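You operate a simulated robot arm through the tools that you are given. There is no shell and no other tool. Be economical: measure what you need, move in short steps, check, and stop when the job is done.

You run a simulated robot arm. Do the job below in one go: nothing can be reset, and whatever is moved stays where it is left.

## Task
Switch on, key in the firing card's programme, switch off, padlock the switch.
Fine: in that order; lid left shut and latched.

Only the result counts: the job must be done as asked and must still hold three seconds after the hand-in. Knocking over, shifting, dropping, spilling or breaking anything else fails it. A push-on lid holds only when it is set on centred and level and pressed home; a screw cap is set on level and turned clockwise until tight.

## Robot
A 6-joint arm with a two-finger parallel gripper, fixed in place. Base frame: the origin is at the foot of the arm, x ahead of it, y to its left, z up; the work surface is at about z = 78.3. Lengths are in cm, angles in rad, forces in N, time in s.
With the tool pointing down near the work surface it reaches from about 32 to 74 cm from the base axis. Its first joint turns from -1.152 to 1.152 rad. Payload 2.45 kg.
The TCP is the grasp point between the finger pads, 2.4 cm short of the fingertips. In the tool frame z runs along the fingers and y along their closing line. The gripper opens to 6.8 cm. The fingers are 1.7 cm wide and 1 cm thick; the gripper's body (4 by 7 cm) begins 4.1 cm behind the TCP.
Orientation is told as [roll, pitch, yaw] about the base's x, y, z axes, in that order, counted from this pose: with the fingers straight down and closing along the base's y, the tool's x points along the base's -x, its y along +y and its z along -z.

## Interface
- The arm moves only by the tool nudge_tool. Its argument "commands" is a list that holds one entry, the list of rows, each a list of 7 numbers: the shift along the tool's x, y, z in units of 20 mm (1.0 is 20 mm), then the turn, a rotation vector about the tool's x, y, z in units of 8 degrees (1.0 is 8 degrees), then the opening, from 0 (shut) to 1 (fully open). In form: [[[x, y, z, wx, wy, wz, hand], ...]]. A call has 1 to 12 rows; each row shifts and turns the commanded pose from where the row before left it, along the tool's axes as they then stand. A call with a number of a shift or a turn outside -1 to 1 is refused whole. Each row takes 0.2 s and may step no farther than 5 cm and 0.15 rad from the row before; otherwise, or with a gripper value out of range, the whole call is refused. Where a pose cannot be reached the arm comes as near as it can. A force on the tool above 40 N (or 10 N above the force at the start of the call, whichever is more), or a blocked arm, ends the call early, and 0.2 s more pass. The fingers move at their own pace (about 10.8 cm/s each) and stop on an object; they squeeze with about 29 N. The grip force told is the motor's: it shows also when the fingers shut on nothing. Time passes only in rows, and 0.2 s behind the last, so rows that do not move let the fingers close. It gives the time, the measured TCP pose, the force on the tool (base axes), the opening and the grip force at its end, in the units of the frame above (readings bear some noise), with the torque about the TCP (base axes, N m) and any sound that the robot's microphone picked up.
- Cameras (640 x 400 px; columns grow to the right, rows downward): "scene" is fixed at [16.15, 41.4, 146.48]; the picture's right is [-0.68, -0.73, 0.00], its down [-0.51, 0.47, -0.72] and it looks along [0.53, -0.49, -0.69] (base axes); focal length 214 px, centre (320, 200). "wrist" rides on the gripper at [8.4, 1.1, -7.5] in the tool frame; the picture's right is [-0.13, 0.99, 0.00], its down [-0.60, -0.08, -0.79] and it looks along [-0.79, -0.10, 0.61] (tool axes); focal length 251 px, centre (320, 200). There is no depth. A picture from a camera that has moved, and an enlarged one, comes with that camera's place and axes in the base frame and with its lens. The place of the scene camera against the robot may be out by one fixed shift of up to 2.5 cm in any direction.
- capture(camera): a new picture of that camera. The clock stands still meanwhile.
- close_up(camera, box): a new picture of the part [left, top, right, bottom] of that camera's present view, enlarged. The clock stands still meanwhile.
- job_done(): hands the job in; it is judged then, once.

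Go step by step. Nothing tells you positions but the pictures and the camera data: compare them with the known pose of the tool, close in by small moves and look again before you grip or let go. The budget is 120 turns and 68 pictures, counting those below and the enlarged ones. Unless the task says otherwise, let go and move clear before handing in, and close with one line.

The tools are called after "Request:" as name(argument=value, ...) on one line, values as JSON. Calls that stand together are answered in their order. nudge_tool: Moves the arm, as the interface text tells. Its arguments: {"type":"object","properties":{"commands":{"type":"array","items":{"type":"array","items":{"type":"array","items":{"type":"number"}}}}},"required":["commands"]} The other tools are called the same way: capture (camera) takes a picture; close_up (camera, box) takes an enlarged picture of a part of a camera's view; job_done () hands the job in.

At the start:

```text
time_s: 0.0
eef_pos: [43.56, -2.34, 140.52]
ee_rot: [-0.001, 0.0, 0.0]
ft_force: [0.3, -0.1, 0.0]
ft_torque: [-0.03, 0.0, 0.03]
width: 6.81
grip_force: 0.1
```

scene: 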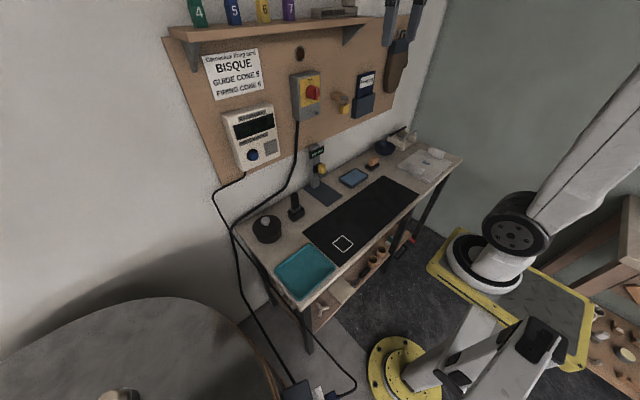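
wrist: 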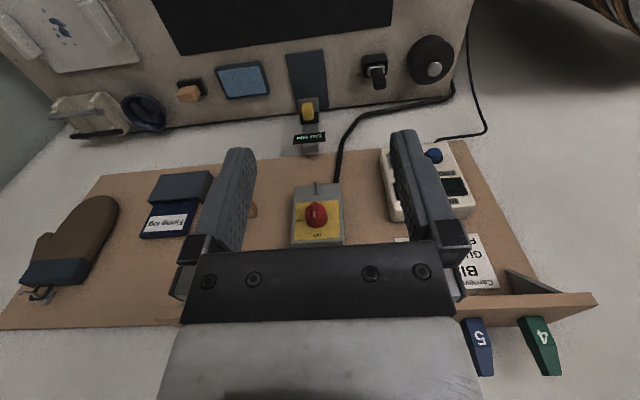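

I see a wall board with a card (BISQUE), a controller with knob, a rotary isolator switch, and a padlock somewhere on the bench. I'll take enlarged views first.

Request:
close_up(camera="scene", box=[190, 40, 290, 110])

Request:
close_up(camera="scene", box=[210, 60, 390, 180])

Request:
close_up(camera="scene", box=[240, 130, 340, 200])

Request:
close_up(camera="scene", box=[240, 110, 480, 300])

Request:
close_up(camera="wrist", box=[220, 60, 480, 260])

```text
5.71 times, centred on (240, 75) of scene
camera zoom: at [16.15, 41.4, 146.48], right [-0.68, -0.73, 0.0], down [-0.51, 0.47, -0.72], along [0.53, -0.49, -0.69], focal length 1226 px, centre (777, 914)
```

zoom: 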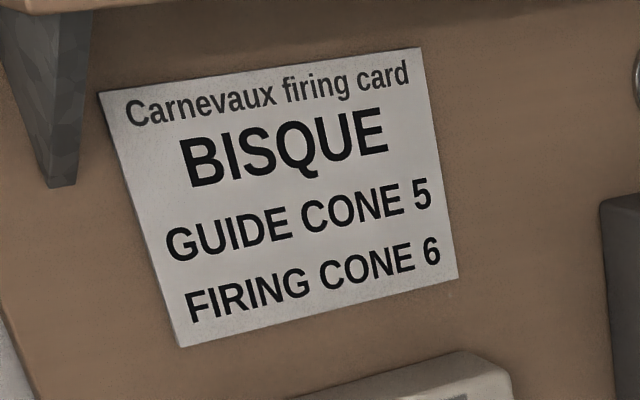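

```text
3.33 times, centred on (300, 120) of scene
camera zoom: at [16.15, 41.4, 146.48], right [-0.68, -0.73, 0.0], down [-0.51, 0.47, -0.72], along [0.53, -0.49, -0.69], focal length 715 px, centre (387, 467)
```

zoom: 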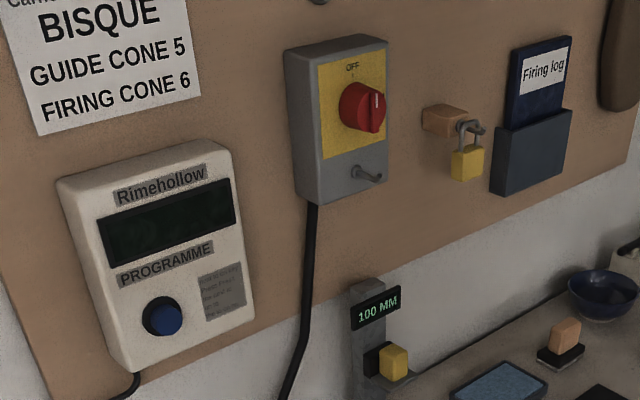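

```text
5.71 times, centred on (290, 165) of scene
camera zoom: at [16.15, 41.4, 146.48], right [-0.68, -0.73, 0.0], down [-0.51, 0.47, -0.72], along [0.53, -0.49, -0.69], focal length 1226 px, centre (491, 400)
```

zoom: 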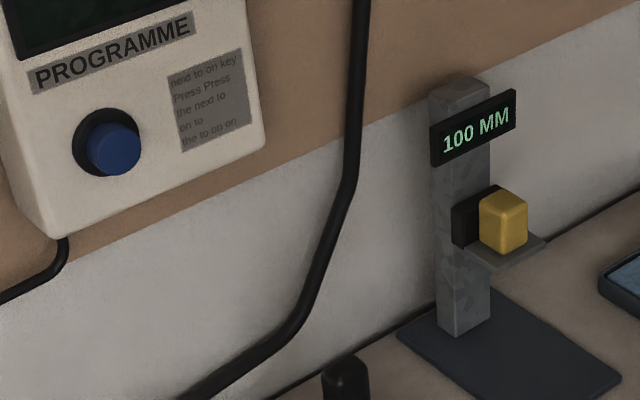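

```text
2.11 times, centred on (360, 205) of scene
camera zoom: at [16.15, 41.4, 146.48], right [-0.68, -0.73, 0.0], down [-0.51, 0.47, -0.72], along [0.53, -0.49, -0.69], focal length 452 px, centre (236, 190)
```

zoom: 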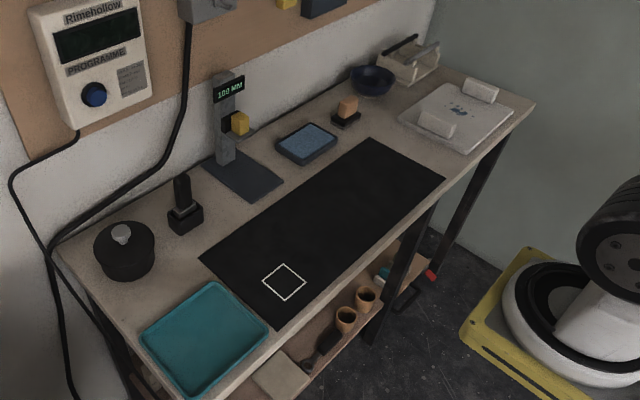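

```text
2.00 times, centred on (350, 160) of wrist
camera zoom: at [35.12, -1.07, 148.01], right [0.13, 0.99, 0.0], down [0.6, -0.08, 0.79], along [0.79, -0.1, -0.61], focal length 503 px, centre (260, 280)
```

zoom: 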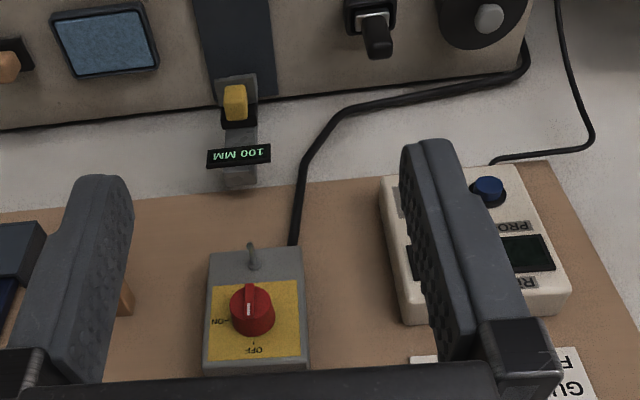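

The knob looks to be at about (71, -6, 124), facing the arm. I'll start pitching the tool toward horizontal, in free air.

Request:
nudge_tool(commands=[[[0, 0, 0, 0, -1, 0, 1], [0, 0, 0, 0, -1, 0, 1], [0, 0, 0, 0, -1, 0, 1], [0, 0, 0, 0, -1, 0, 1], [0, 0, 0, 0, -1, 0, 1], [0, 0, 0, 0, -1, 0, 1]]])

Request:
capture(camera="wrist")

```text
time_s: 1.4
eef_pos: [50.81, -3.11, 142.34]
ee_rot: [0.001, -0.84, -0.001]
ft_force: [-0.2, 0.8, -0.8]
ft_torque: [-0.04, -0.02, 0.0]
width: 6.81
grip_force: 0.2
out of reach, approached as far as the arm can: row 3, 4, 5, 6
```

```text
60 pictures are left
camera wrist: at [39.56, -1.83, 141.15], right [0.09, 0.99, 0.1], down [-0.19, -0.08, 0.98], along [0.98, -0.1, 0.18], focal length 251 px, centre (320, 200)
```

wrist: 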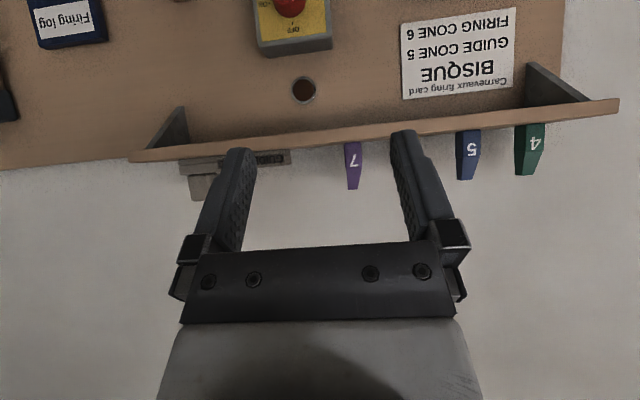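

Reach is limited here when folded; I'll move forward and down and then continue pitching.

Request:
nudge_tool(commands=[[[0.36, 0, 1, 0, 0, 0, 1], [0.36, 0, 1, 0, 0, 0, 1], [0.36, 0, 1, 0, 0, 0, 1], [0.36, 0, 1, 0, 0, 0, 1], [0.36, 0, 1, 0, 0, 0, 1], [0.36, 0, 1, 0, 0, 0, 1], [0.36, 0, 1, 0, 0, 0, 1], [0.36, 0, 1, 0, 0, 0, 1]]])

Request:
capture(camera="wrist")

```text
time_s: 3.2
eef_pos: [58.75, -3.15, 127.5]
ee_rot: [0.0, -0.84, -0.002]
ft_force: [-0.5, -0.8, -0.2]
ft_torque: [-0.03, -0.01, -0.06]
width: 6.81
grip_force: 0.1
```

```text
59 pictures are left
camera wrist: at [47.62, -1.92, 126.16], right [0.09, 0.99, 0.1], down [-0.19, -0.08, 0.98], along [0.98, -0.1, 0.18], focal length 251 px, centre (320, 200)
```

wrist: 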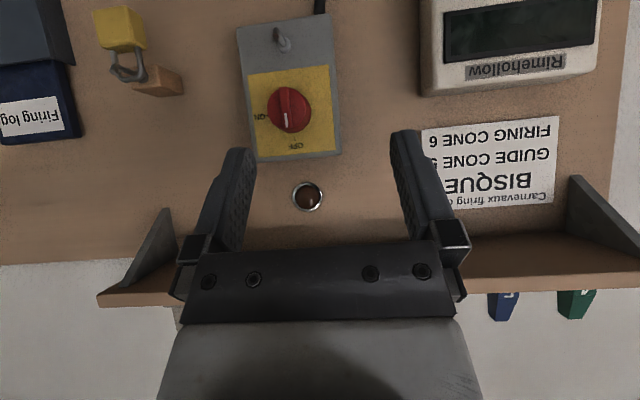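

A lamp is mounted above the switch; the knob is clear to see. I'll continue down and pitch to horizontal.

Request:
nudge_tool(commands=[[[0.74, 0, 0.67, 0, 0, 0, 1], [0.74, 0, 0.67, 0, 0, 0, 1], [0.74, 0, 0.67, 0, 0, 0, 1], [0.74, 0, 0.67, 0, 0, 0, 1], [0, 0, 0, 0, -1, 0, 1], [0, 0, 0, 0, -1, 0, 1], [0, 0, 0, 0, -1, 0, 1], [0, 0, 0, 0, -1, 0, 1], [0, 0, 0, 0, -1, 0, 1]]])

Request:
capture(camera="wrist")

Request:
capture(camera="scene")

```text
time_s: 5.2
eef_pos: [58.62, -1.0, 118.94]
ee_rot: [0.058, -1.199, 0.061]
ft_force: [0.6, -1.9, 1.1]
ft_torque: [0.1, 0.02, 0.06]
width: 6.81
grip_force: 0.0
out of reach, approached as far as the arm can: row 5, 6, 7, 8
```

```text
58 pictures are left
camera wrist: at [48.55, -0.8, 113.9], right [-0.07, 0.99, 0.14], down [-0.51, -0.16, 0.85], along [0.86, -0.01, 0.51], focal length 251 px, centre (320, 200)
```

wrist: 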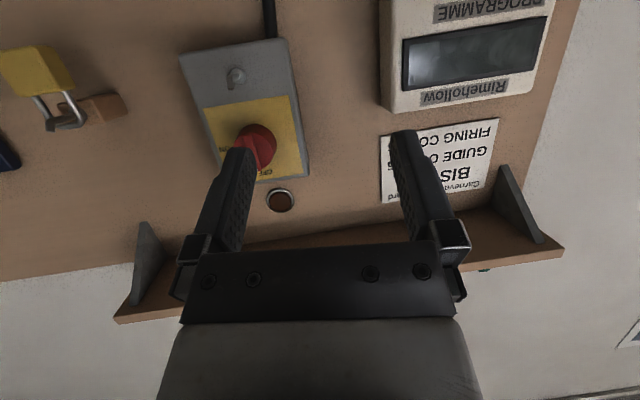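

```text
57 pictures are left
```

scene: 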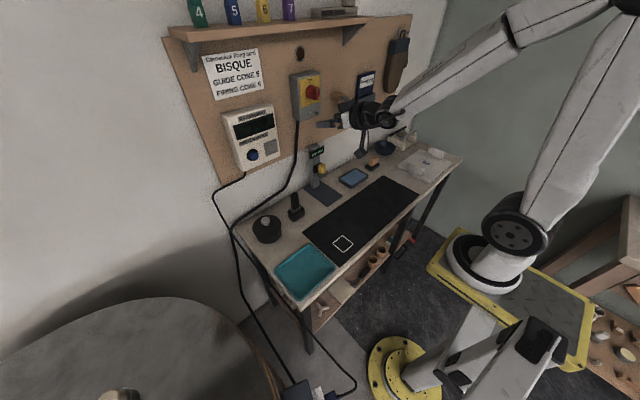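

The knob face comes out at about (73.8, -6.7, 121.5) from two wrist views. I'll move forward a little and finish levelling the tool.

Request:
nudge_tool(commands=[[[-0.36, 0, 0.93, 0, 0, 0, 1], [-0.36, 0, 0.93, 0, 0, 0, 1], [0, 0, 0, 0, -1, 0, 1], [0, 0, 0, 0, -1, 0, 1], [0, 0, 0, 0, -0.7, 0, 1]]])

```text
time_s: 6.4
eef_pos: [62.67, -3.55, 119.59]
ee_rot: [1.83, -1.512, -1.746]
ft_force: [1.0, -0.1, 0.3]
ft_torque: [-0.03, 0.0, 0.0]
width: 6.79
grip_force: 0.1
out of reach, approached as far as the arm can: row 4, 5
```

Nearly level, with a small yaw and roll error. I'll correct it and look.

Request:
nudge_tool(commands=[[[0, 0, 0.5, 0.6, 0, 0, 1], [0, 0, 0, 0, 0, -0.41, 1]]])

Request:
capture(camera="wrist")

```text
time_s: 7.0
eef_pos: [62.89, -5.49, 119.95]
ee_rot: [3.123, -1.561, -3.073]
ft_force: [0.5, 0.2, 0.6]
ft_torque: [0.02, -0.03, 0.0]
width: 6.79
grip_force: 0.1
out of reach, approached as far as the arm can: row 1
```

```text
56 pictures are left
camera wrist: at [55.45, -4.61, 111.48], right [-0.05, 0.99, 0.13], down [-0.79, -0.12, 0.6], along [0.61, -0.07, 0.79], focal length 251 px, centre (320, 200)
```

wrist: 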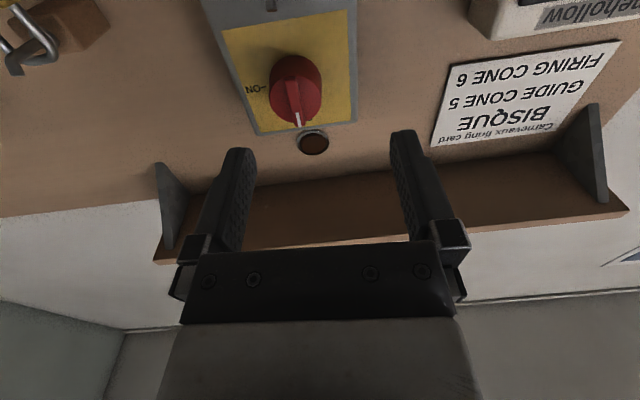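

Request:
close_up(camera="wrist", box=[200, 0, 380, 160])

Request:
close_up(camera="scene", box=[280, 60, 360, 130])

```text
2.50 times, centred on (290, 80) of wrist
camera zoom: at [55.45, -4.61, 111.48], right [-0.05, 0.99, 0.13], down [-0.79, -0.12, 0.6], along [0.61, -0.07, 0.79], focal length 629 px, centre (395, 500)
```

zoom: 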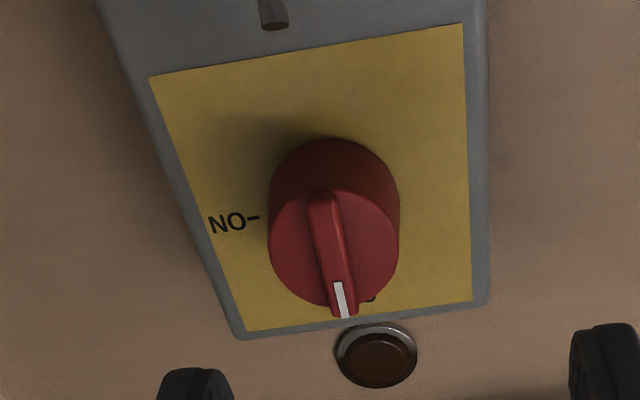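

```text
5.71 times, centred on (320, 95) of scene
camera zoom: at [16.15, 41.4, 146.48], right [-0.68, -0.73, 0.0], down [-0.51, 0.47, -0.72], along [0.53, -0.49, -0.69], focal length 1226 px, centre (320, 800)
```

zoom: 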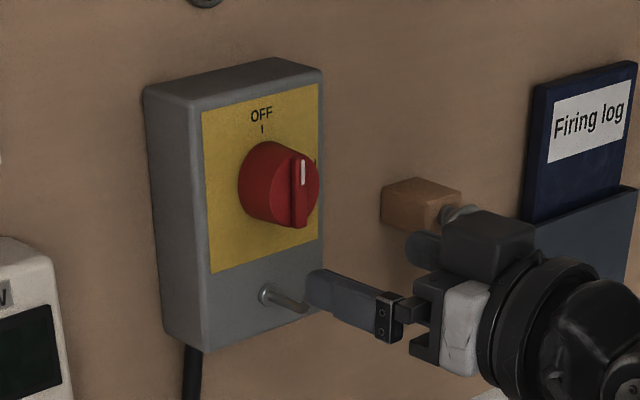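

Pointer is at OFF (up); ON is 90° clockwise to the right. I'll align the gripper with the knob axis, still short of it.

Request:
nudge_tool(commands=[[[-0.4, -0.35, 0.8, 0, 0, 0, 1], [-0.33, -0.35, 0.8, 0.35, 0, 0, 1]]])

Request:
capture(camera="wrist")

```text
time_s: 7.6
eef_pos: [65.95, -7.68, 121.73]
ee_rot: [3.033, -1.562, -3.029]
ft_force: [0.0, -0.3, 0.0]
ft_torque: [0.0, 0.03, 0.01]
width: 6.8
grip_force: 0.0
out of reach, approached as far as the arm can: row 2
```

```text
53 pictures are left
camera wrist: at [58.59, -6.54, 113.26], right [-0.01, 0.99, 0.13], down [-0.8, -0.08, 0.6], along [0.6, -0.1, 0.79], focal length 251 px, centre (320, 200)
```

wrist: 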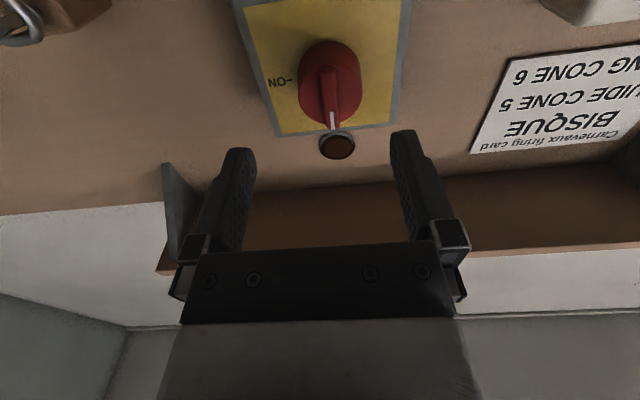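

Request:
nudge_tool(commands=[[[0, 0.4, 0.5, 0, 0, 0, 0.5], [0, 0, 0.5, 0, 0, 0, 0.4], [0, 0, 0.5, 0, 0, 0, 0.4]]])

Request:
close_up(camera="wrist", box=[200, 20, 460, 200])

Request:
close_up(camera="scene", box=[280, 60, 360, 130])

```text
time_s: 8.4
eef_pos: [68.89, -7.97, 121.93]
ee_rot: [3.011, -1.563, -3.004]
ft_force: [0.2, -0.4, 0.9]
ft_torque: [0.01, 0.02, 0.0]
width: 2.71
grip_force: 0.1
out of reach, approached as far as the arm can: row 1
```

```text
2.22 times, centred on (330, 110) of wrist
camera zoom: at [61.42, -6.79, 113.49], right [-0.01, 0.99, 0.13], down [-0.8, -0.08, 0.6], along [0.6, -0.1, 0.79], focal length 559 px, centre (298, 400)
```

zoom: 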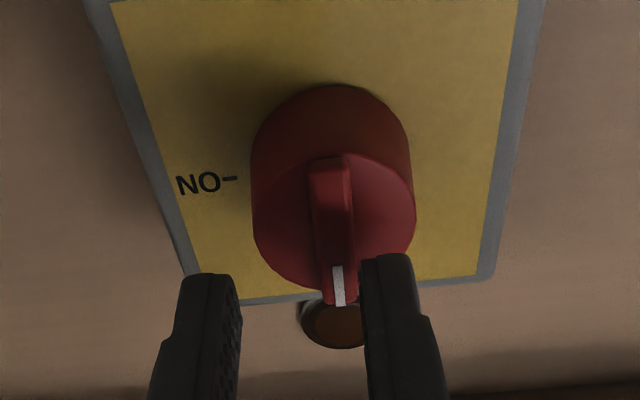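

```text
5.71 times, centred on (320, 95) of scene
camera zoom: at [16.15, 41.4, 146.48], right [-0.68, -0.73, 0.0], down [-0.51, 0.47, -0.72], along [0.53, -0.49, -0.69], focal length 1226 px, centre (320, 800)
```

zoom: 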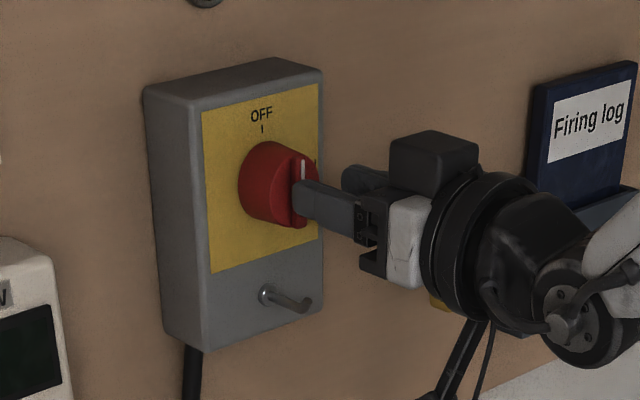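

The gripper is slightly right of the bar (y −8.0 vs about −6.9) and something limits pure sideways moves. I'll back off and test whether the wrist can roll the 90° needed.

Request:
nudge_tool(commands=[[[0, 0, -1, -0.2, 0, 0, 0.4], [0, 0.4, -0.5, -0.3, 0, 0, 0.4], [0, 0, 0, 0, 0, 1, 0.4], [0, 0, 0, 0, 0, 1, 0.4], [0, 0, 0, 0, 0, 1, 0.4], [0, 0, 0, 0, 0, 1, 0.4], [0, 0, 0, 0, 0, 1, 0.4], [0, 0, 0, 0, 0, 1, 0.4], [0, 0, 0, 0, 0, 1, 0.4], [0, 0, 0, 0, 0, 1, 0.4], [0, 0, 0, 0, 0, 1, 0.4], [0, 0, 0, 0, 0, 1, 0.4]]])

Request:
capture(camera="wrist")

```text
time_s: 11.0
eef_pos: [65.99, -7.1, 121.85]
ee_rot: [1.581, -0.172, -1.504]
ft_force: [-0.4, 0.0, 0.4]
ft_torque: [0.0, 0.01, 0.01]
width: 2.71
grip_force: 0.0
```

```text
50 pictures are left
camera wrist: at [57.92, 0.94, 121.39], right [-0.01, 0.04, 1.0], down [-0.75, -0.66, 0.02], along [0.66, -0.75, 0.04], focal length 251 px, centre (320, 200)
```

wrist: 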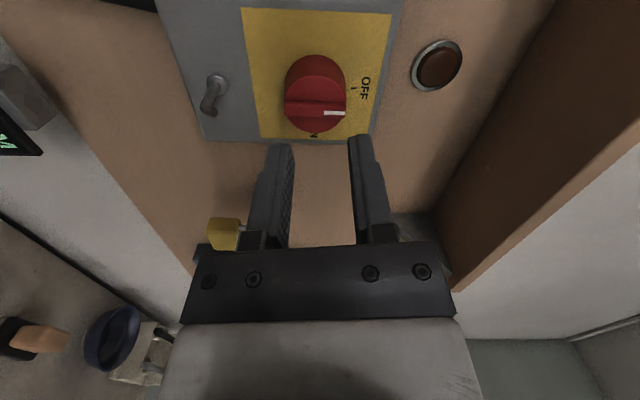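

Roll clockwise works, and the knob centre height agrees (z≈121.6, front x≈72). I'll test a bit more roll and go back.

Request:
nudge_tool(commands=[[[0, 0, 0, 0, 0, 1, 0.4], [0, 0, 0, 0, 0, 1, 0.4], [0, 0, 0, 0, 0, 0, 0.4]]])

Request:
nudge_tool(commands=[[[0, 0, 0, 0, 0, -1, 0.4], [0, 0, 0, 0, 0, -1, 0.4], [0, 0, 0, 0, 0, -1, 0.4], [0, 0, 0, 0, 0, -1, 0.4], [0, 0, 0, 0, 0, -1, 0.4], [0, 0, 0, 0, 0, -1, 0.4], [0, 0, 0, 0, 0, -1, 0.4], [0, 0, 0, 0, 0, -1, 0.4], [0, 0, 0, 0, 0, -1, 0.4], [0, 0, 0, 0, 0, -1, 0.4], [0, 0, 0, 0, 0, -1, 0.4], [0, 0, 0, 0, 0, -0.8, 0.4]]])

Request:
close_up(camera="wrist", box=[200, 20, 460, 200])

```text
time_s: 11.8
eef_pos: [65.92, -7.2, 121.9]
ee_rot: [1.58, 0.106, -1.499]
ft_force: [0.5, -0.3, -0.1]
ft_torque: [0.01, 0.03, 0.01]
width: 2.7
grip_force: 0.1
```

```text
time_s: 14.4
eef_pos: [65.99, -7.04, 121.88]
ee_rot: [1.939, -1.545, -1.871]
ft_force: [0.3, -0.6, 1.0]
ft_torque: [-0.01, 0.04, -0.02]
width: 2.71
grip_force: 0.0
```

```text
2.22 times, centred on (330, 110) of wrist
camera zoom: at [58.44, -6.13, 113.45], right [-0.07, 0.99, 0.15], down [-0.79, -0.15, 0.59], along [0.61, -0.08, 0.79], focal length 559 px, centre (298, 400)
```

zoom: 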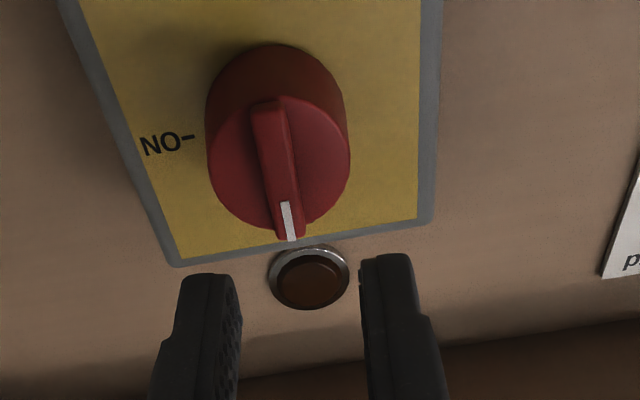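

Request:
nudge_tool(commands=[[[0.2, -0.15, 0.6, 0.25, 0, 0, 0.4], [0, 0, 0.6, 0, 0, 0, 0.4], [0, 0, 0.4, 0, 0, 0, 0.4]]])

Request:
close_up(camera="wrist", box=[200, 20, 460, 200])

```text
time_s: 15.2
eef_pos: [69.18, -7.2, 121.56]
ee_rot: [1.868, -1.541, -1.834]
ft_force: [0.2, -1.2, 0.5]
ft_torque: [-0.02, 0.02, 0.0]
width: 2.73
grip_force: 0.0
```

```text
2.22 times, centred on (330, 110) of wrist
camera zoom: at [61.68, -6.02, 113.08], right [-0.03, 0.99, 0.16], down [-0.79, -0.12, 0.59], along [0.61, -0.1, 0.79], focal length 559 px, centre (298, 400)
```

zoom: 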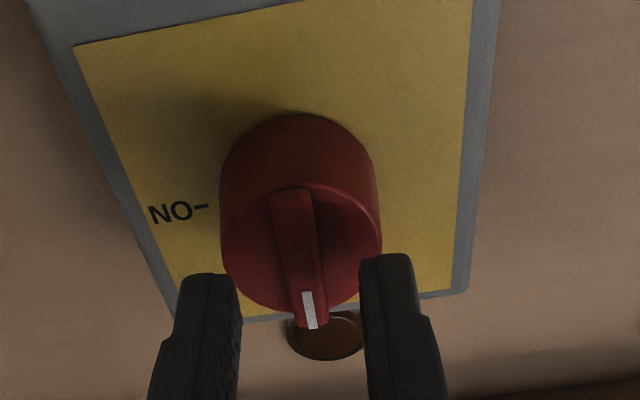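

Bar is centred. I'll creep forward until the tips are just short of the disc face.

Request:
nudge_tool(commands=[[[0, 0, 0.25, 0, 0, 0, 0.4], [0, 0, 0.2, 0, 0, 0, 0.4], [0, 0, 0, 0, 0, 0, 0.4]]])

Request:
close_up(camera="wrist", box=[200, 20, 460, 200])

Request:
close_up(camera="scene", box=[280, 60, 360, 130])

```text
time_s: 16.0
eef_pos: [70.11, -7.15, 121.49]
ee_rot: [1.864, -1.54, -1.83]
ft_force: [-7.5, -1.1, 1.0]
ft_torque: [0.01, 0.03, -0.13]
width: 2.72
grip_force: 0.1
```

```text
2.22 times, centred on (330, 110) of wrist
camera zoom: at [62.58, -5.98, 113.15], right [-0.03, 0.99, 0.16], down [-0.79, -0.12, 0.59], along [0.61, -0.11, 0.79], focal length 559 px, centre (298, 400)
```

zoom: 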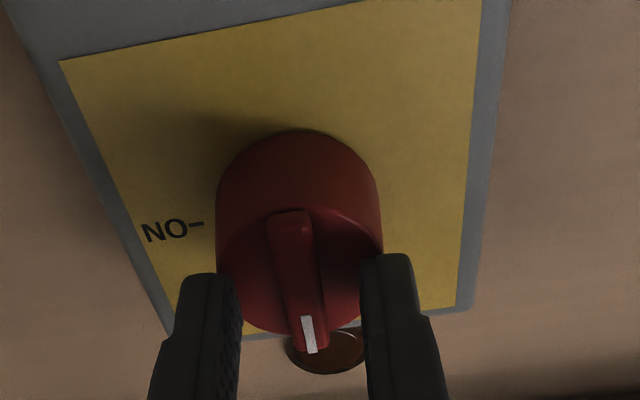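

```text
5.71 times, centred on (320, 95) of scene
camera zoom: at [16.12, 41.4, 146.48], right [-0.68, -0.73, 0.0], down [-0.51, 0.47, -0.72], along [0.53, -0.49, -0.69], focal length 1226 px, centre (320, 800)
```

zoom: 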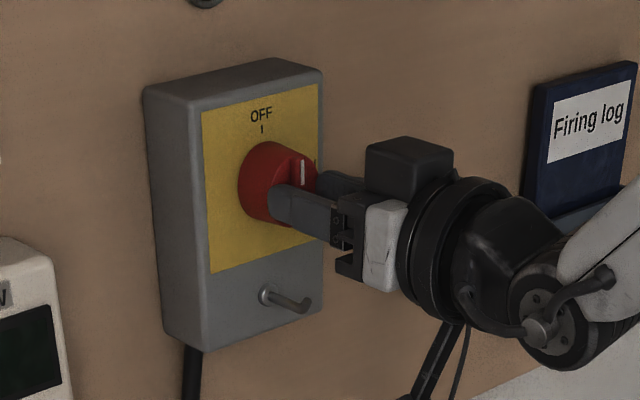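

Tips touch the disc face, with the bar between the fingers. I'll ease back a millimetre and grip.

Request:
nudge_tool(commands=[[[0, 0, -0.07, 0, 0, 0, 0.2], [0, 0, 0, 0, 0, 0, 0], [0, 0, 0, 0, 0, 0, 0], [0, 0, 0, 0, 0, 0, 0]]])

Request:
close_up(camera="wrist", box=[200, 20, 460, 200])

```text
time_s: 17.0
eef_pos: [70.04, -7.01, 121.52]
ee_rot: [1.89, -1.541, -1.854]
ft_force: [6.6, 6.9, -0.9]
ft_torque: [-0.03, -0.04, -0.02]
width: 0.88
grip_force: 30.4
```

```text
2.22 times, centred on (330, 110) of wrist
camera zoom: at [62.53, -5.92, 113.1], right [-0.04, 0.99, 0.16], down [-0.79, -0.12, 0.59], along [0.61, -0.1, 0.79], focal length 559 px, centre (298, 400)
```

zoom: 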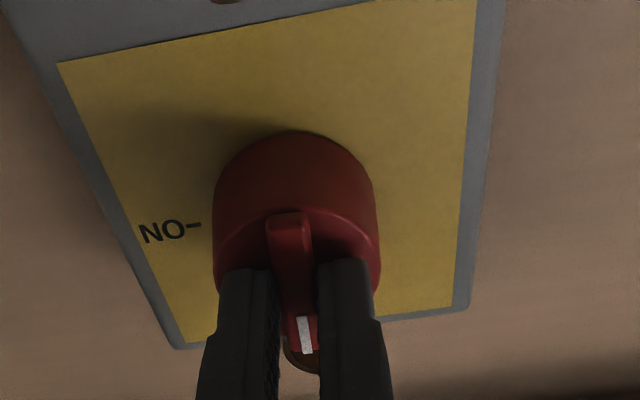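

Gripped the bar. Turn clockwise in stages.

Request:
nudge_tool(commands=[[[0, 0, 0, 0, 0, 1, 0], [0, 0, 0, 0, 0, 1, 0], [0, 0, 0, 0, 0, 1, 0], [0, 0, 0, 0, 0, 1, 0]]])

Request:
nudge_tool(commands=[[[0, 0, 0, 0, 0, 1, 0], [0, 0, 0, 0, 0, 1, 0], [0, 0, 0, 0, 0, 1, 0], [0, 0, 0, 0, 0, 1, 0], [0, 0, 0, 0, 0, 1, 0], [0, 0, 0, 0, 0, 1, 0], [0, 0, 0, 0, 0, 1, 0]]])

Request:
capture(camera="wrist")

Request:
close_up(camera="scene", box=[210, 40, 370, 180])

```text
time_s: 18.0
eef_pos: [70.04, -7.09, 121.59]
ee_rot: [1.587, -0.984, -1.551]
ft_force: [4.1, 14.6, 1.2]
ft_torque: [0.01, -0.64, -0.23]
width: 0.9
grip_force: 31.2
```

```text
time_s: 19.6
eef_pos: [69.9, -7.01, 121.51]
ee_rot: [1.582, -0.006, -1.537]
ft_force: [6.8, 15.6, 7.2]
ft_torque: [-0.03, -0.11, -0.48]
width: 0.9
grip_force: 30.4
```

```text
44 pictures are left
camera wrist: at [62.16, 1.17, 122.56], right [-0.01, -0.13, 0.99], down [-0.77, -0.63, -0.08], along [0.64, -0.77, -0.09], focal length 251 px, centre (320, 200)
```

wrist: 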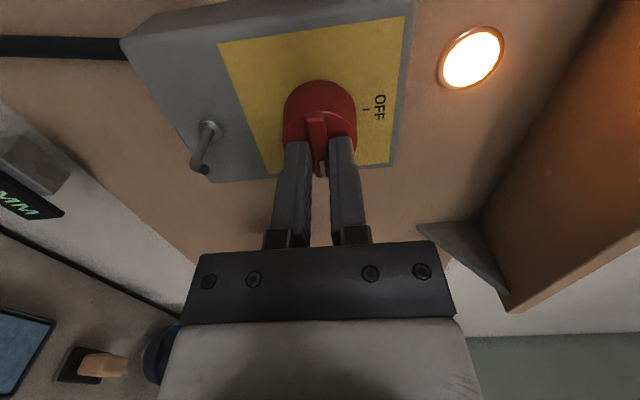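

```text
2.86 times, centred on (290, 110) of scene
camera zoom: at [16.16, 41.46, 146.46], right [-0.68, -0.73, 0.0], down [-0.51, 0.47, -0.72], along [0.53, -0.49, -0.69], focal length 613 px, centre (406, 457)
```

zoom: 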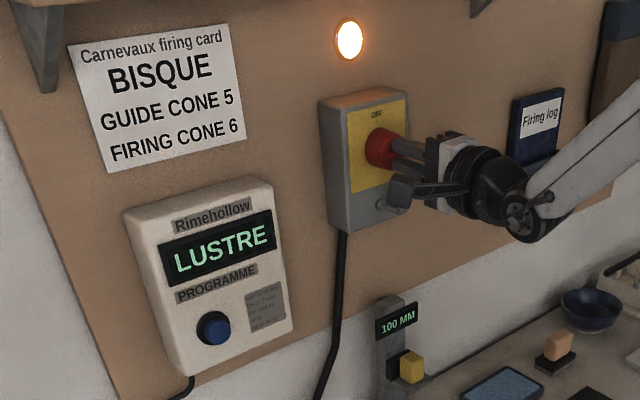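

The lamp is lit and the display shows LUSTRE, so the switch is on. I'll release the knob and back off, and read the note by the key.

Request:
nudge_tool(commands=[[[0, 0, 0, 0, 0, 0, 0.5], [0, 0, 0, 0, 0, 0, 0.5], [0, 0, -1, 0, 0, 0, 0.5], [0, 0, -1, 0, 0, 0, 0.5], [0, 0, -1, 0, 0, 0, 0.5]]])

Request:
close_up(camera="scene", box=[260, 130, 284, 160])

Request:
capture(camera="wrist")

```text
time_s: 20.8
eef_pos: [63.82, -7.19, 121.34]
ee_rot: [1.58, -0.006, -1.538]
ft_force: [0.3, -0.4, -0.6]
ft_torque: [0.03, 0.02, 0.01]
width: 3.39
grip_force: 0.1
```

```text
13.33 times, centred on (272, 145) of scene
camera zoom: at [16.15, 41.4, 146.48], right [-0.68, -0.73, 0.0], down [-0.51, 0.47, -0.72], along [0.53, -0.49, -0.69], focal length 2860 px, centre (960, 933)
```

zoom: 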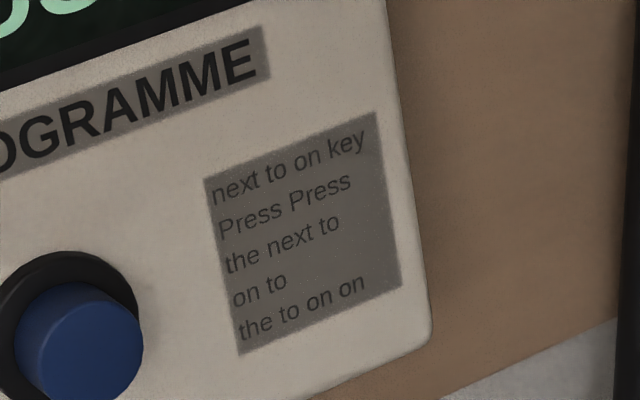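

```text
41 pictures are left
camera wrist: at [56.04, 1.02, 122.27], right [0.0, -0.12, 0.99], down [-0.77, -0.63, -0.08], along [0.64, -0.77, -0.09], focal length 251 px, centre (320, 200)
```

wrist: 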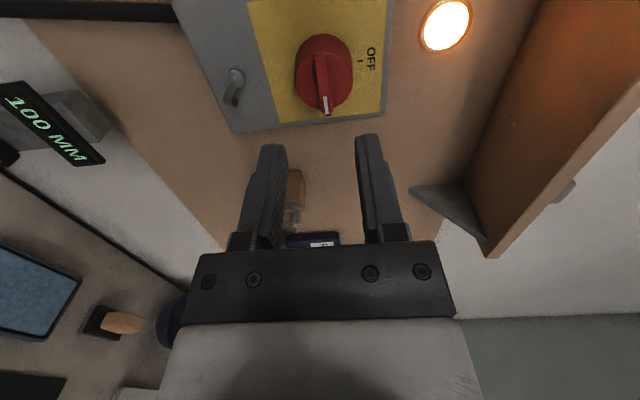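

Now to the blue key at the left. Roll the wrist back, then move left and down, yawing a bit to the left for reach.

Request:
nudge_tool(commands=[[[0, 0, -0.5, 0, 0, -1, 0.3], [0, 0, -0.5, 0, 0, -1, 0], [0, 0, 0, 0, 0, -1, 0], [0, 0, 0, 0, 0, -1, 0], [0, 0, 0, 0, 0, -1, 0], [0, 0, 0, 0, 0, -1, 0], [0, 0, 0, 0, 0, -1, 0], [0, 0, 0, 0, 0, -1, 0], [0, 0, 0, 0, 0, -1, 0], [0, 0, 0, 0, 0, -1, 0], [0, 0, 0, 0, 0, -1, 0]]])

Request:
nudge_tool(commands=[[[0.6, 1, 0, -0.25, 0, 0, 0], [0.6, 1, 0, -0.25, 0, 0, 0], [0.6, 1, 0, -0.25, 0, 0, 0], [0.6, 1, 0, -0.25, 0, 0, 0], [0.6, 1, 0, -0.25, 0, 0, 0], [0.6, 1, 0, -0.25, 0, 0, 0], [0.6, 1, 0, -0.25, 0, 0, 0], [0.6, 1, 0, -0.25, 0, 0, 0], [0.6, 1, 0, -0.25, 0, 0, 0]]])

Request:
capture(camera="wrist")

```text
time_s: 23.2
eef_pos: [61.92, -7.35, 121.45]
ee_rot: [1.906, -1.545, -1.871]
ft_force: [0.0, -0.2, 0.2]
ft_torque: [0.0, 0.0, 0.0]
width: 0.01
grip_force: 23.3
```

```text
time_s: 25.2
eef_pos: [59.35, 8.75, 111.64]
ee_rot: [1.974, -1.533, -1.624]
ft_force: [-1.0, 0.7, 0.7]
ft_torque: [0.03, 0.0, 0.0]
width: 0.02
grip_force: 23.4
out of reach, approached as far as the arm can: row 6, 7, 8, 9
```

```text
40 pictures are left
camera wrist: at [51.93, 7.6, 103.2], right [-0.34, 0.93, 0.16], down [-0.72, -0.37, 0.59], along [0.61, 0.08, 0.79], focal length 251 px, centre (320, 200)
```

wrist: 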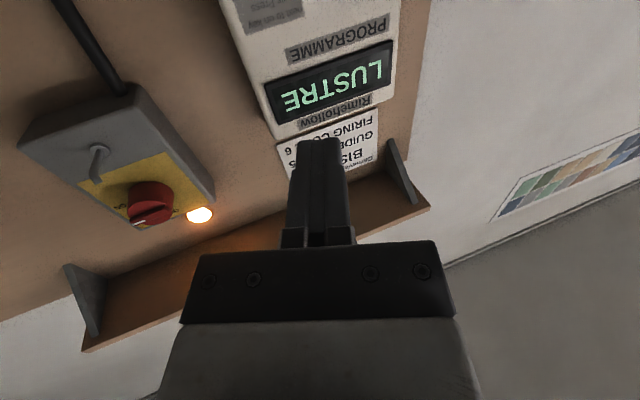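

Request:
nudge_tool(commands=[[[0.6, 0.8, 0.2, -0.4, 0, 0, 0], [0.6, 0.8, 0.2, -0.4, 0, 0, 0], [0.6, 0.8, 0.2, -0.3, 0, 0, 0], [0.6, 0.8, 0.2, -0.3, 0, 0, 0]]])

Request:
capture(camera="wrist")

```text
time_s: 26.2
eef_pos: [58.88, 15.03, 107.71]
ee_rot: [2.148, -1.536, -1.599]
ft_force: [0.0, 0.0, 0.2]
ft_torque: [0.03, 0.01, 0.03]
width: 0.01
grip_force: 23.5
out of reach, approached as far as the arm can: row 4
```

```text
39 pictures are left
camera wrist: at [51.87, 12.36, 99.19], right [-0.52, 0.84, 0.16], down [-0.64, -0.5, 0.59], along [0.57, 0.2, 0.79], focal length 251 px, centre (320, 200)
```

wrist: 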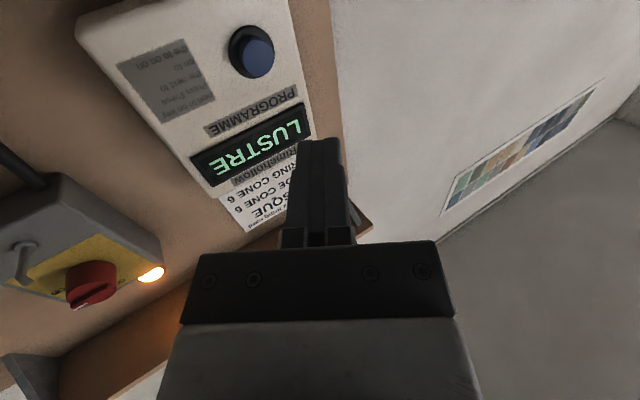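

The limit seems to be wrist pitch at short reach, so I'll dip the tool about 8° and take the yaw back out.

Request:
nudge_tool(commands=[[[0, 0, 0, 0, 1, 0, 0], [0, 0, 0, 0.97, 0, 0, 0], [0, 0, 0, 0.97, 0, 0, 0], [0, 0, 0, 0.97, 0, 0, 0], [0, 0, 0, 0.9, 0, 0, 0]]])

Request:
capture(camera="wrist")

```text
time_s: 27.4
eef_pos: [60.63, 10.47, 109.03]
ee_rot: [0.205, -1.44, 0.167]
ft_force: [0.6, 0.4, -1.2]
ft_torque: [0.01, -0.02, 0.0]
width: 0.01
grip_force: 23.8
out of reach, approached as far as the arm can: row 2, 3, 4, 5
```

```text
38 pictures are left
camera wrist: at [52.24, 8.68, 101.82], right [-0.34, 0.93, 0.15], down [-0.63, -0.35, 0.7], along [0.7, 0.14, 0.7], focal length 251 px, centre (320, 200)
```

wrist: 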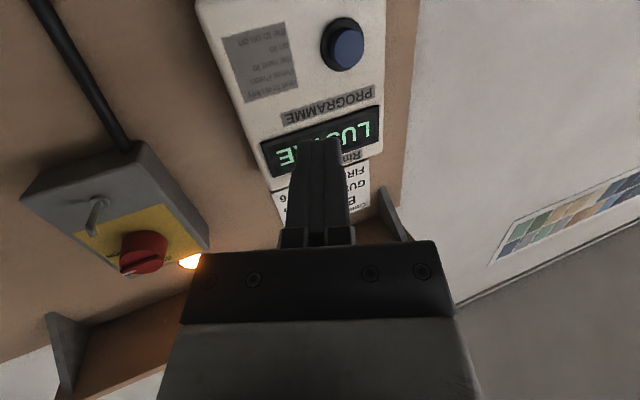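

Request:
nudge_tool(commands=[[[0, 0.35, 0.92, 0, 0, 0, 0], [0, 0.35, 0.92, 0, 0, 0, 0], [0, 0.35, 0.92, 0, 0, 0, 0], [0, 0.35, 0.92, 0, 0, 0, 0], [0, 0.35, 0.7, 0, 0, 0, 0]]])

Request:
capture(camera="wrist")

Request:
close_up(camera="scene", box=[200, 90, 340, 190])

```text
time_s: 28.6
eef_pos: [68.25, 12.62, 108.19]
ee_rot: [0.212, -1.439, 0.166]
ft_force: [-0.5, -0.1, -0.4]
ft_torque: [0.02, 0.01, 0.01]
width: 0.01
grip_force: 23.3
out of reach, approached as far as the arm can: row 1, 2, 3, 4, 5
```

```text
37 pictures are left
camera wrist: at [59.8, 10.92, 100.84], right [-0.35, 0.92, 0.16], down [-0.62, -0.35, 0.7], along [0.7, 0.15, 0.7], focal length 251 px, centre (320, 200)
```

wrist: 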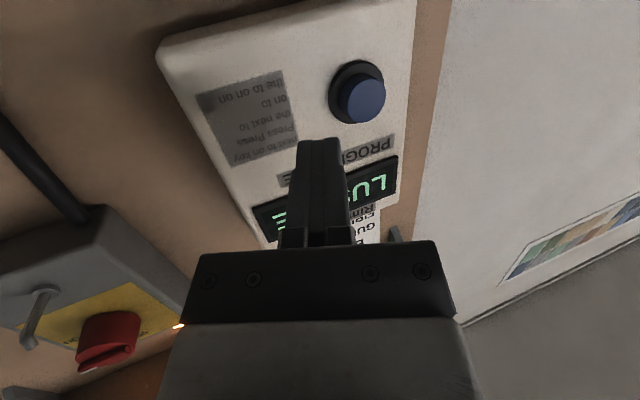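

```text
4.00 times, centred on (270, 140) of scene
camera zoom: at [16.15, 41.4, 146.48], right [-0.68, -0.73, 0.0], down [-0.51, 0.47, -0.72], along [0.53, -0.49, -0.69], focal length 858 px, centre (520, 440)
```

zoom: 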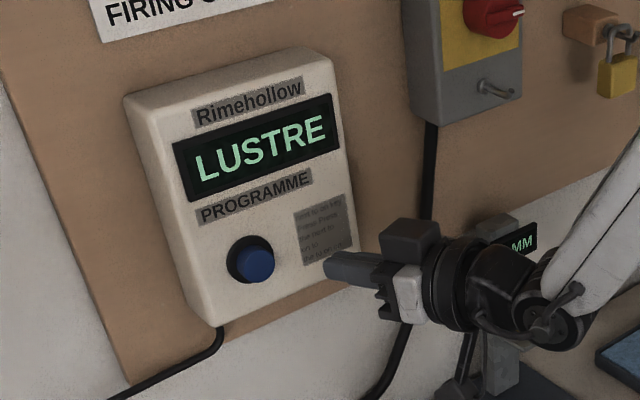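

Request:
nudge_tool(commands=[[[0, 0, 0, -0.6, 0, 0, 0], [0, 0.6, 0.5, 0, 0, 0, 0], [0, 0.6, 0.5, 0, 0, 0, 0], [0, 0, 0.4, 0, 0, 0, 0]]])

Request:
close_up(camera="wrist", box=[200, 20, 460, 200])

```text
time_s: 29.6
eef_pos: [69.74, 16.31, 107.91]
ee_rot: [0.285, -1.439, 0.166]
ft_force: [0.8, -0.7, 0.1]
ft_torque: [-0.01, 0.04, 0.02]
width: 0.0
grip_force: 23.7
```

```text
2.22 times, centred on (330, 110) of wrist
camera zoom: at [61.48, 13.88, 100.61], right [-0.42, 0.89, 0.16], down [-0.59, -0.4, 0.7], along [0.69, 0.19, 0.7], focal length 559 px, centre (298, 400)
```

zoom: 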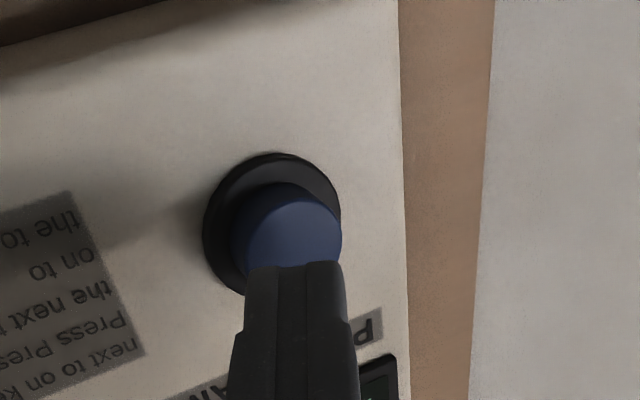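

Tip is in line with the blue key. Press forward gently.

Request:
nudge_tool(commands=[[[0, 0, 0.25, 0, 0, 0, 0], [0, 0, 0.25, 0, 0, 0, 0], [0, 0, 0.15, 0, 0, 0, 0]]])

Request:
close_up(camera="scene", box=[200, 90, 340, 190])

```text
time_s: 30.4
eef_pos: [70.78, 16.79, 107.71]
ee_rot: [0.29, -1.439, 0.164]
ft_force: [0.1, -0.1, -0.4]
ft_torque: [-0.03, -0.03, -0.01]
width: 0.05
grip_force: 23.3
```

```text
4.00 times, centred on (270, 140) of scene
camera zoom: at [16.15, 41.4, 146.48], right [-0.68, -0.73, 0.0], down [-0.51, 0.47, -0.72], along [0.53, -0.49, -0.69], focal length 858 px, centre (520, 440)
```

zoom: 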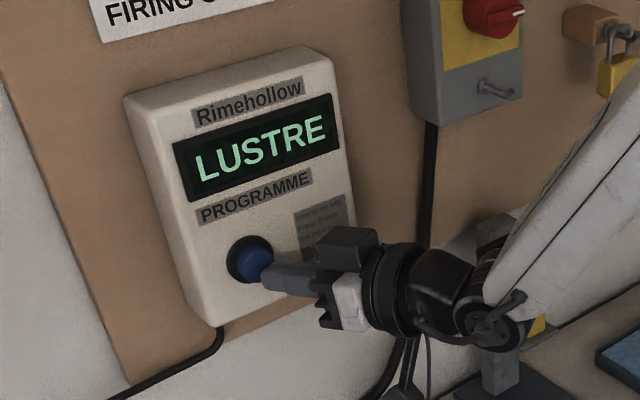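

Request:
nudge_tool(commands=[[[0, 0, 0.15, 0, 0, 0, 0], [0, 0, 0.15, 0, 0, 0, 0]]])

Request:
close_up(camera="wrist", box=[200, 20, 460, 200])

```text
time_s: 31.0
eef_pos: [71.39, 17.07, 107.84]
ee_rot: [0.289, -1.44, 0.163]
ft_force: [-1.7, -0.8, 0.1]
ft_torque: [0.0, -0.02, -0.03]
width: 0.02
grip_force: 23.4
```

```text
2.22 times, centred on (330, 110) of wrist
camera zoom: at [63.12, 14.66, 100.4], right [-0.41, 0.89, 0.17], down [-0.59, -0.4, 0.7], along [0.69, 0.19, 0.7], focal length 559 px, centre (298, 400)
```

zoom: 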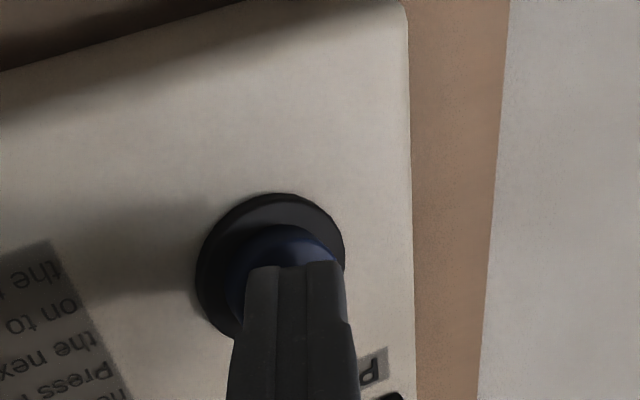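

Just touching. Keep pressing in small steps, listening for a click.

Request:
nudge_tool(commands=[[[0, 0, 0.12, 0, 0, 0, 0], [0, 0, 0, 0, 0, 0, 0]]])

Request:
nudge_tool(commands=[[[0, 0, 0.1, 0, 0, 0, 0], [0, 0, 0, 0, 0, 0, 0]]])

Request:
close_up(camera="scene", box=[200, 90, 340, 190])

```text
time_s: 31.6
eef_pos: [71.52, 17.22, 107.62]
ee_rot: [0.288, -1.437, 0.168]
ft_force: [-3.4, -0.7, -0.4]
ft_torque: [-0.01, -0.04, -0.03]
width: 0.03
grip_force: 23.8
heard: click
```

```text
time_s: 32.2
eef_pos: [71.72, 17.3, 107.69]
ee_rot: [0.287, -1.441, 0.167]
ft_force: [-5.0, -0.9, 0.9]
ft_torque: [-0.01, -0.01, -0.04]
width: 0.01
grip_force: 23.7
```

```text
4.00 times, centred on (270, 140) of scene
camera zoom: at [16.13, 41.4, 146.48], right [-0.68, -0.73, 0.0], down [-0.51, 0.47, -0.72], along [0.53, -0.49, -0.69], focal length 858 px, centre (520, 440)
```

zoom: 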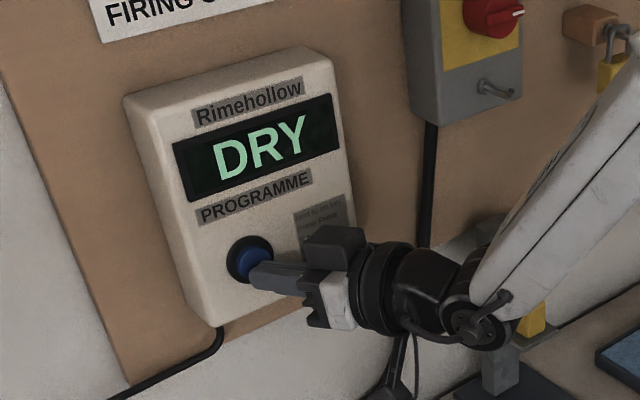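

One press steps LUSTRE → DRY. Release and press again.

Request:
nudge_tool(commands=[[[0, 0, -0.3, 0, 0, 0, 0], [0, 0, -0.15, 0, 0, 0, 0], [0, 0, 0, 0, 0, 0, 0]]])

Request:
nudge_tool(commands=[[[0, 0, 0.2, 0, 0, 0, 0], [0, 0, 0.25, 0, 0, 0, 0], [0, 0, 0, 0, 0, 0, 0]]])

Request:
close_up(camera="scene", box=[200, 90, 340, 190])

```text
time_s: 33.0
eef_pos: [70.87, 16.85, 107.99]
ee_rot: [0.288, -1.44, 0.165]
ft_force: [-0.7, 0.1, -0.3]
ft_torque: [0.02, -0.02, 0.02]
width: 0.01
grip_force: 23.9
```

```text
time_s: 33.8
eef_pos: [71.69, 17.39, 107.72]
ee_rot: [0.288, -1.439, 0.166]
ft_force: [-5.7, -1.4, 0.0]
ft_torque: [0.04, -0.06, -0.03]
width: 0.0
grip_force: 23.6
heard: click
```

```text
4.00 times, centred on (270, 140) of scene
camera zoom: at [16.13, 41.39, 146.48], right [-0.68, -0.73, 0.0], down [-0.51, 0.47, -0.72], along [0.53, -0.49, -0.69], focal length 858 px, centre (520, 440)
```

zoom: 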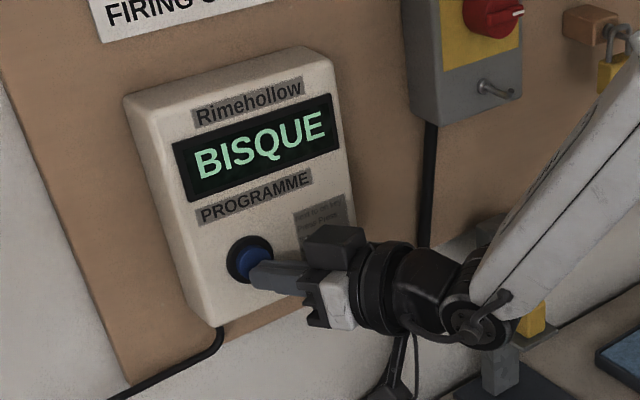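

BISQUE is set. Back away straight and return to the knob.

Request:
nudge_tool(commands=[[[0, 0, -0.5, 0, 0, 0, 0], [0, 0, -1, 0, 0, 0, 0], [0, 0, -1, 0, 0, 0, 0], [0, 0, -1, 0, 0, 0, 0]]])

Request:
nudge_tool(commands=[[[-0.6, -1, -0.3, 0.25, 0, 0, 0], [-0.6, -1, -0.3, 0.25, 0, 0, 0], [-0.6, -1, -0.3, 0.25, 0, 0, 0], [-0.6, -1, -0.3, 0.25, 0, 0, 0], [-0.6, -1, -0.3, 0.25, 0, 0, 0.2], [-0.6, -1, -0.3, 0.25, 0, 0, 0.4], [-0.6, -1, -0.1, 0.25, 0, 0, 0.4], [-0.6, -1, 0, 0.25, 0, 0, 0.4], [-0.6, -1, 0, 0.25, 0, 0, 0.4], [-0.6, -0.8, 0, 0.25, 0, 0, 0.4]]])

Request:
nudge_tool(commands=[[[0, 0, 0, 0, 0, 1, 0.4], [0, 0, 0, 0, 0, 1, 0.4], [0, 0, 0, 0, 0, 1, 0.4], [0, 0, 0, 0, 0, 1, 0.4], [0, 0, 0, 0, 0, 1, 0.4], [0, 0, 0, 0, 0, 1, 0.4], [0, 0, 0, 0, 0, 1, 0.4], [0, 0, 0, 0, 0, 1, 0.4], [0, 0, 0, 0, 0, 1, 0.4], [0, 0, 0, 0, 0, 1, 0.4], [0, 0, 0, 0, 0, 1, 0.4]]])

Request:
capture(camera="wrist")

```text
time_s: 34.8
eef_pos: [65.46, 14.21, 108.43]
ee_rot: [0.29, -1.439, 0.165]
ft_force: [0.1, -0.7, -0.1]
ft_torque: [0.06, -0.02, -0.01]
width: 0.0
grip_force: 23.4
```

```text
time_s: 37.0
eef_pos: [69.22, -5.62, 120.65]
ee_rot: [-0.06, -1.438, 0.162]
ft_force: [-1.4, 1.6, -2.5]
ft_torque: [0.03, 0.07, 0.04]
width: 2.59
grip_force: 0.1
```

```text
time_s: 39.4
eef_pos: [69.27, -5.48, 120.59]
ee_rot: [1.441, -0.041, -1.461]
ft_force: [-16.9, 4.1, 3.1]
ft_torque: [-0.29, -0.31, 0.06]
width: 2.81
grip_force: 0.8
```

```text
30 pictures are left
camera wrist: at [61.06, 2.25, 122.41], right [0.14, -0.07, 0.99], down [-0.73, -0.69, 0.05], along [0.67, -0.72, -0.15], focal length 251 px, centre (320, 200)
```

wrist: 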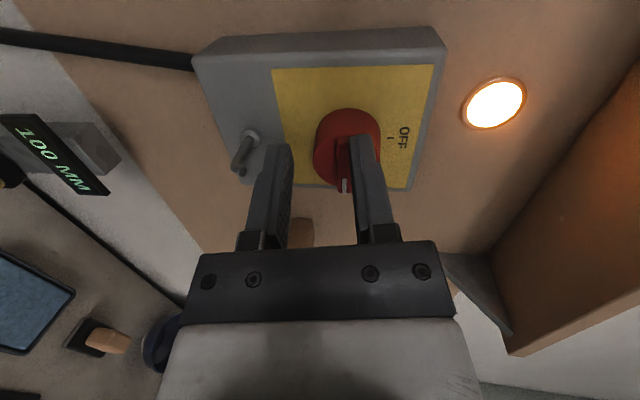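

The tool ended 3 cm deeper than planned and a finger brushed the knob; the lamp is still on. Back off, level, and realign.

Request:
nudge_tool(commands=[[[0, 0, -0.8, 0, 0, 0, 0.4], [0, 0, -0.8, 0, 0, 0, 0.4], [0, 0, 0, -0.95, 0, 0, 0.4], [0, 0, 0, 0, -0.5, 0, 0.4]]])

Request:
capture(camera="wrist")

```text
time_s: 40.4
eef_pos: [66.08, -5.83, 120.91]
ee_rot: [1.577, -0.044, -1.53]
ft_force: [-0.2, 0.6, 0.2]
ft_torque: [0.02, 0.0, 0.0]
width: 2.75
grip_force: 0.1
```

```text
29 pictures are left
camera wrist: at [58.27, 2.37, 121.73], right [0.0, -0.09, 1.0], down [-0.77, -0.64, -0.06], along [0.64, -0.76, -0.07], focal length 251 px, centre (320, 200)
```

wrist: 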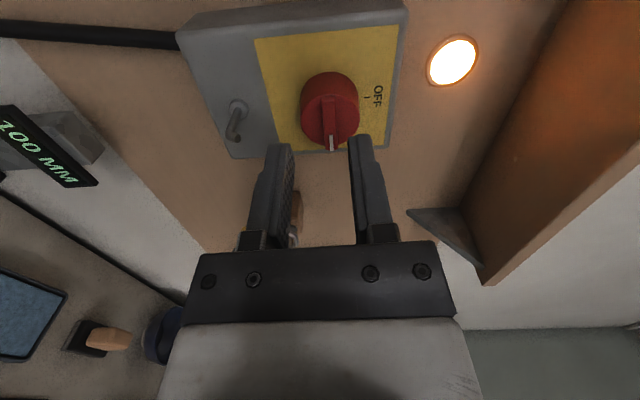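

Request:
nudge_tool(commands=[[[-0.68, 0.3, 0, 0, 0, 0, 0.4], [0, 0, 0.7, 0, 0, 0, 0.4], [0, 0, 0.7, 0, 0, 0, 0.4]]])

Request:
close_up(camera="wrist", box=[200, 20, 460, 200])

```text
time_s: 41.2
eef_pos: [69.09, -6.95, 121.67]
ee_rot: [1.577, -0.043, -1.529]
ft_force: [-0.1, -0.2, -0.2]
ft_torque: [0.02, -0.03, 0.01]
width: 2.73
grip_force: 0.0
```

```text
2.22 times, centred on (330, 110) of wrist
camera zoom: at [61.22, 1.21, 122.35], right [0.0, -0.09, 1.0], down [-0.77, -0.64, -0.06], along [0.64, -0.77, -0.07], focal length 559 px, centre (298, 400)
```

zoom: 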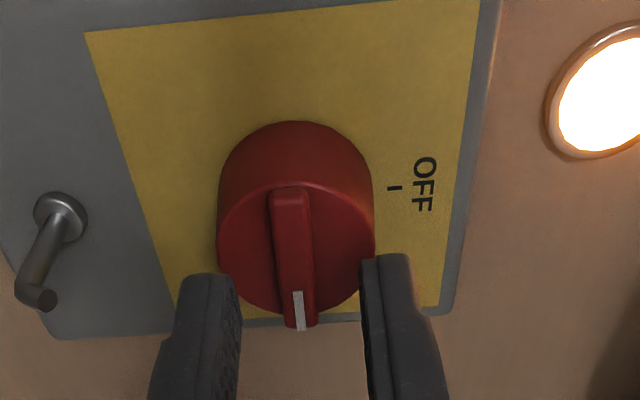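

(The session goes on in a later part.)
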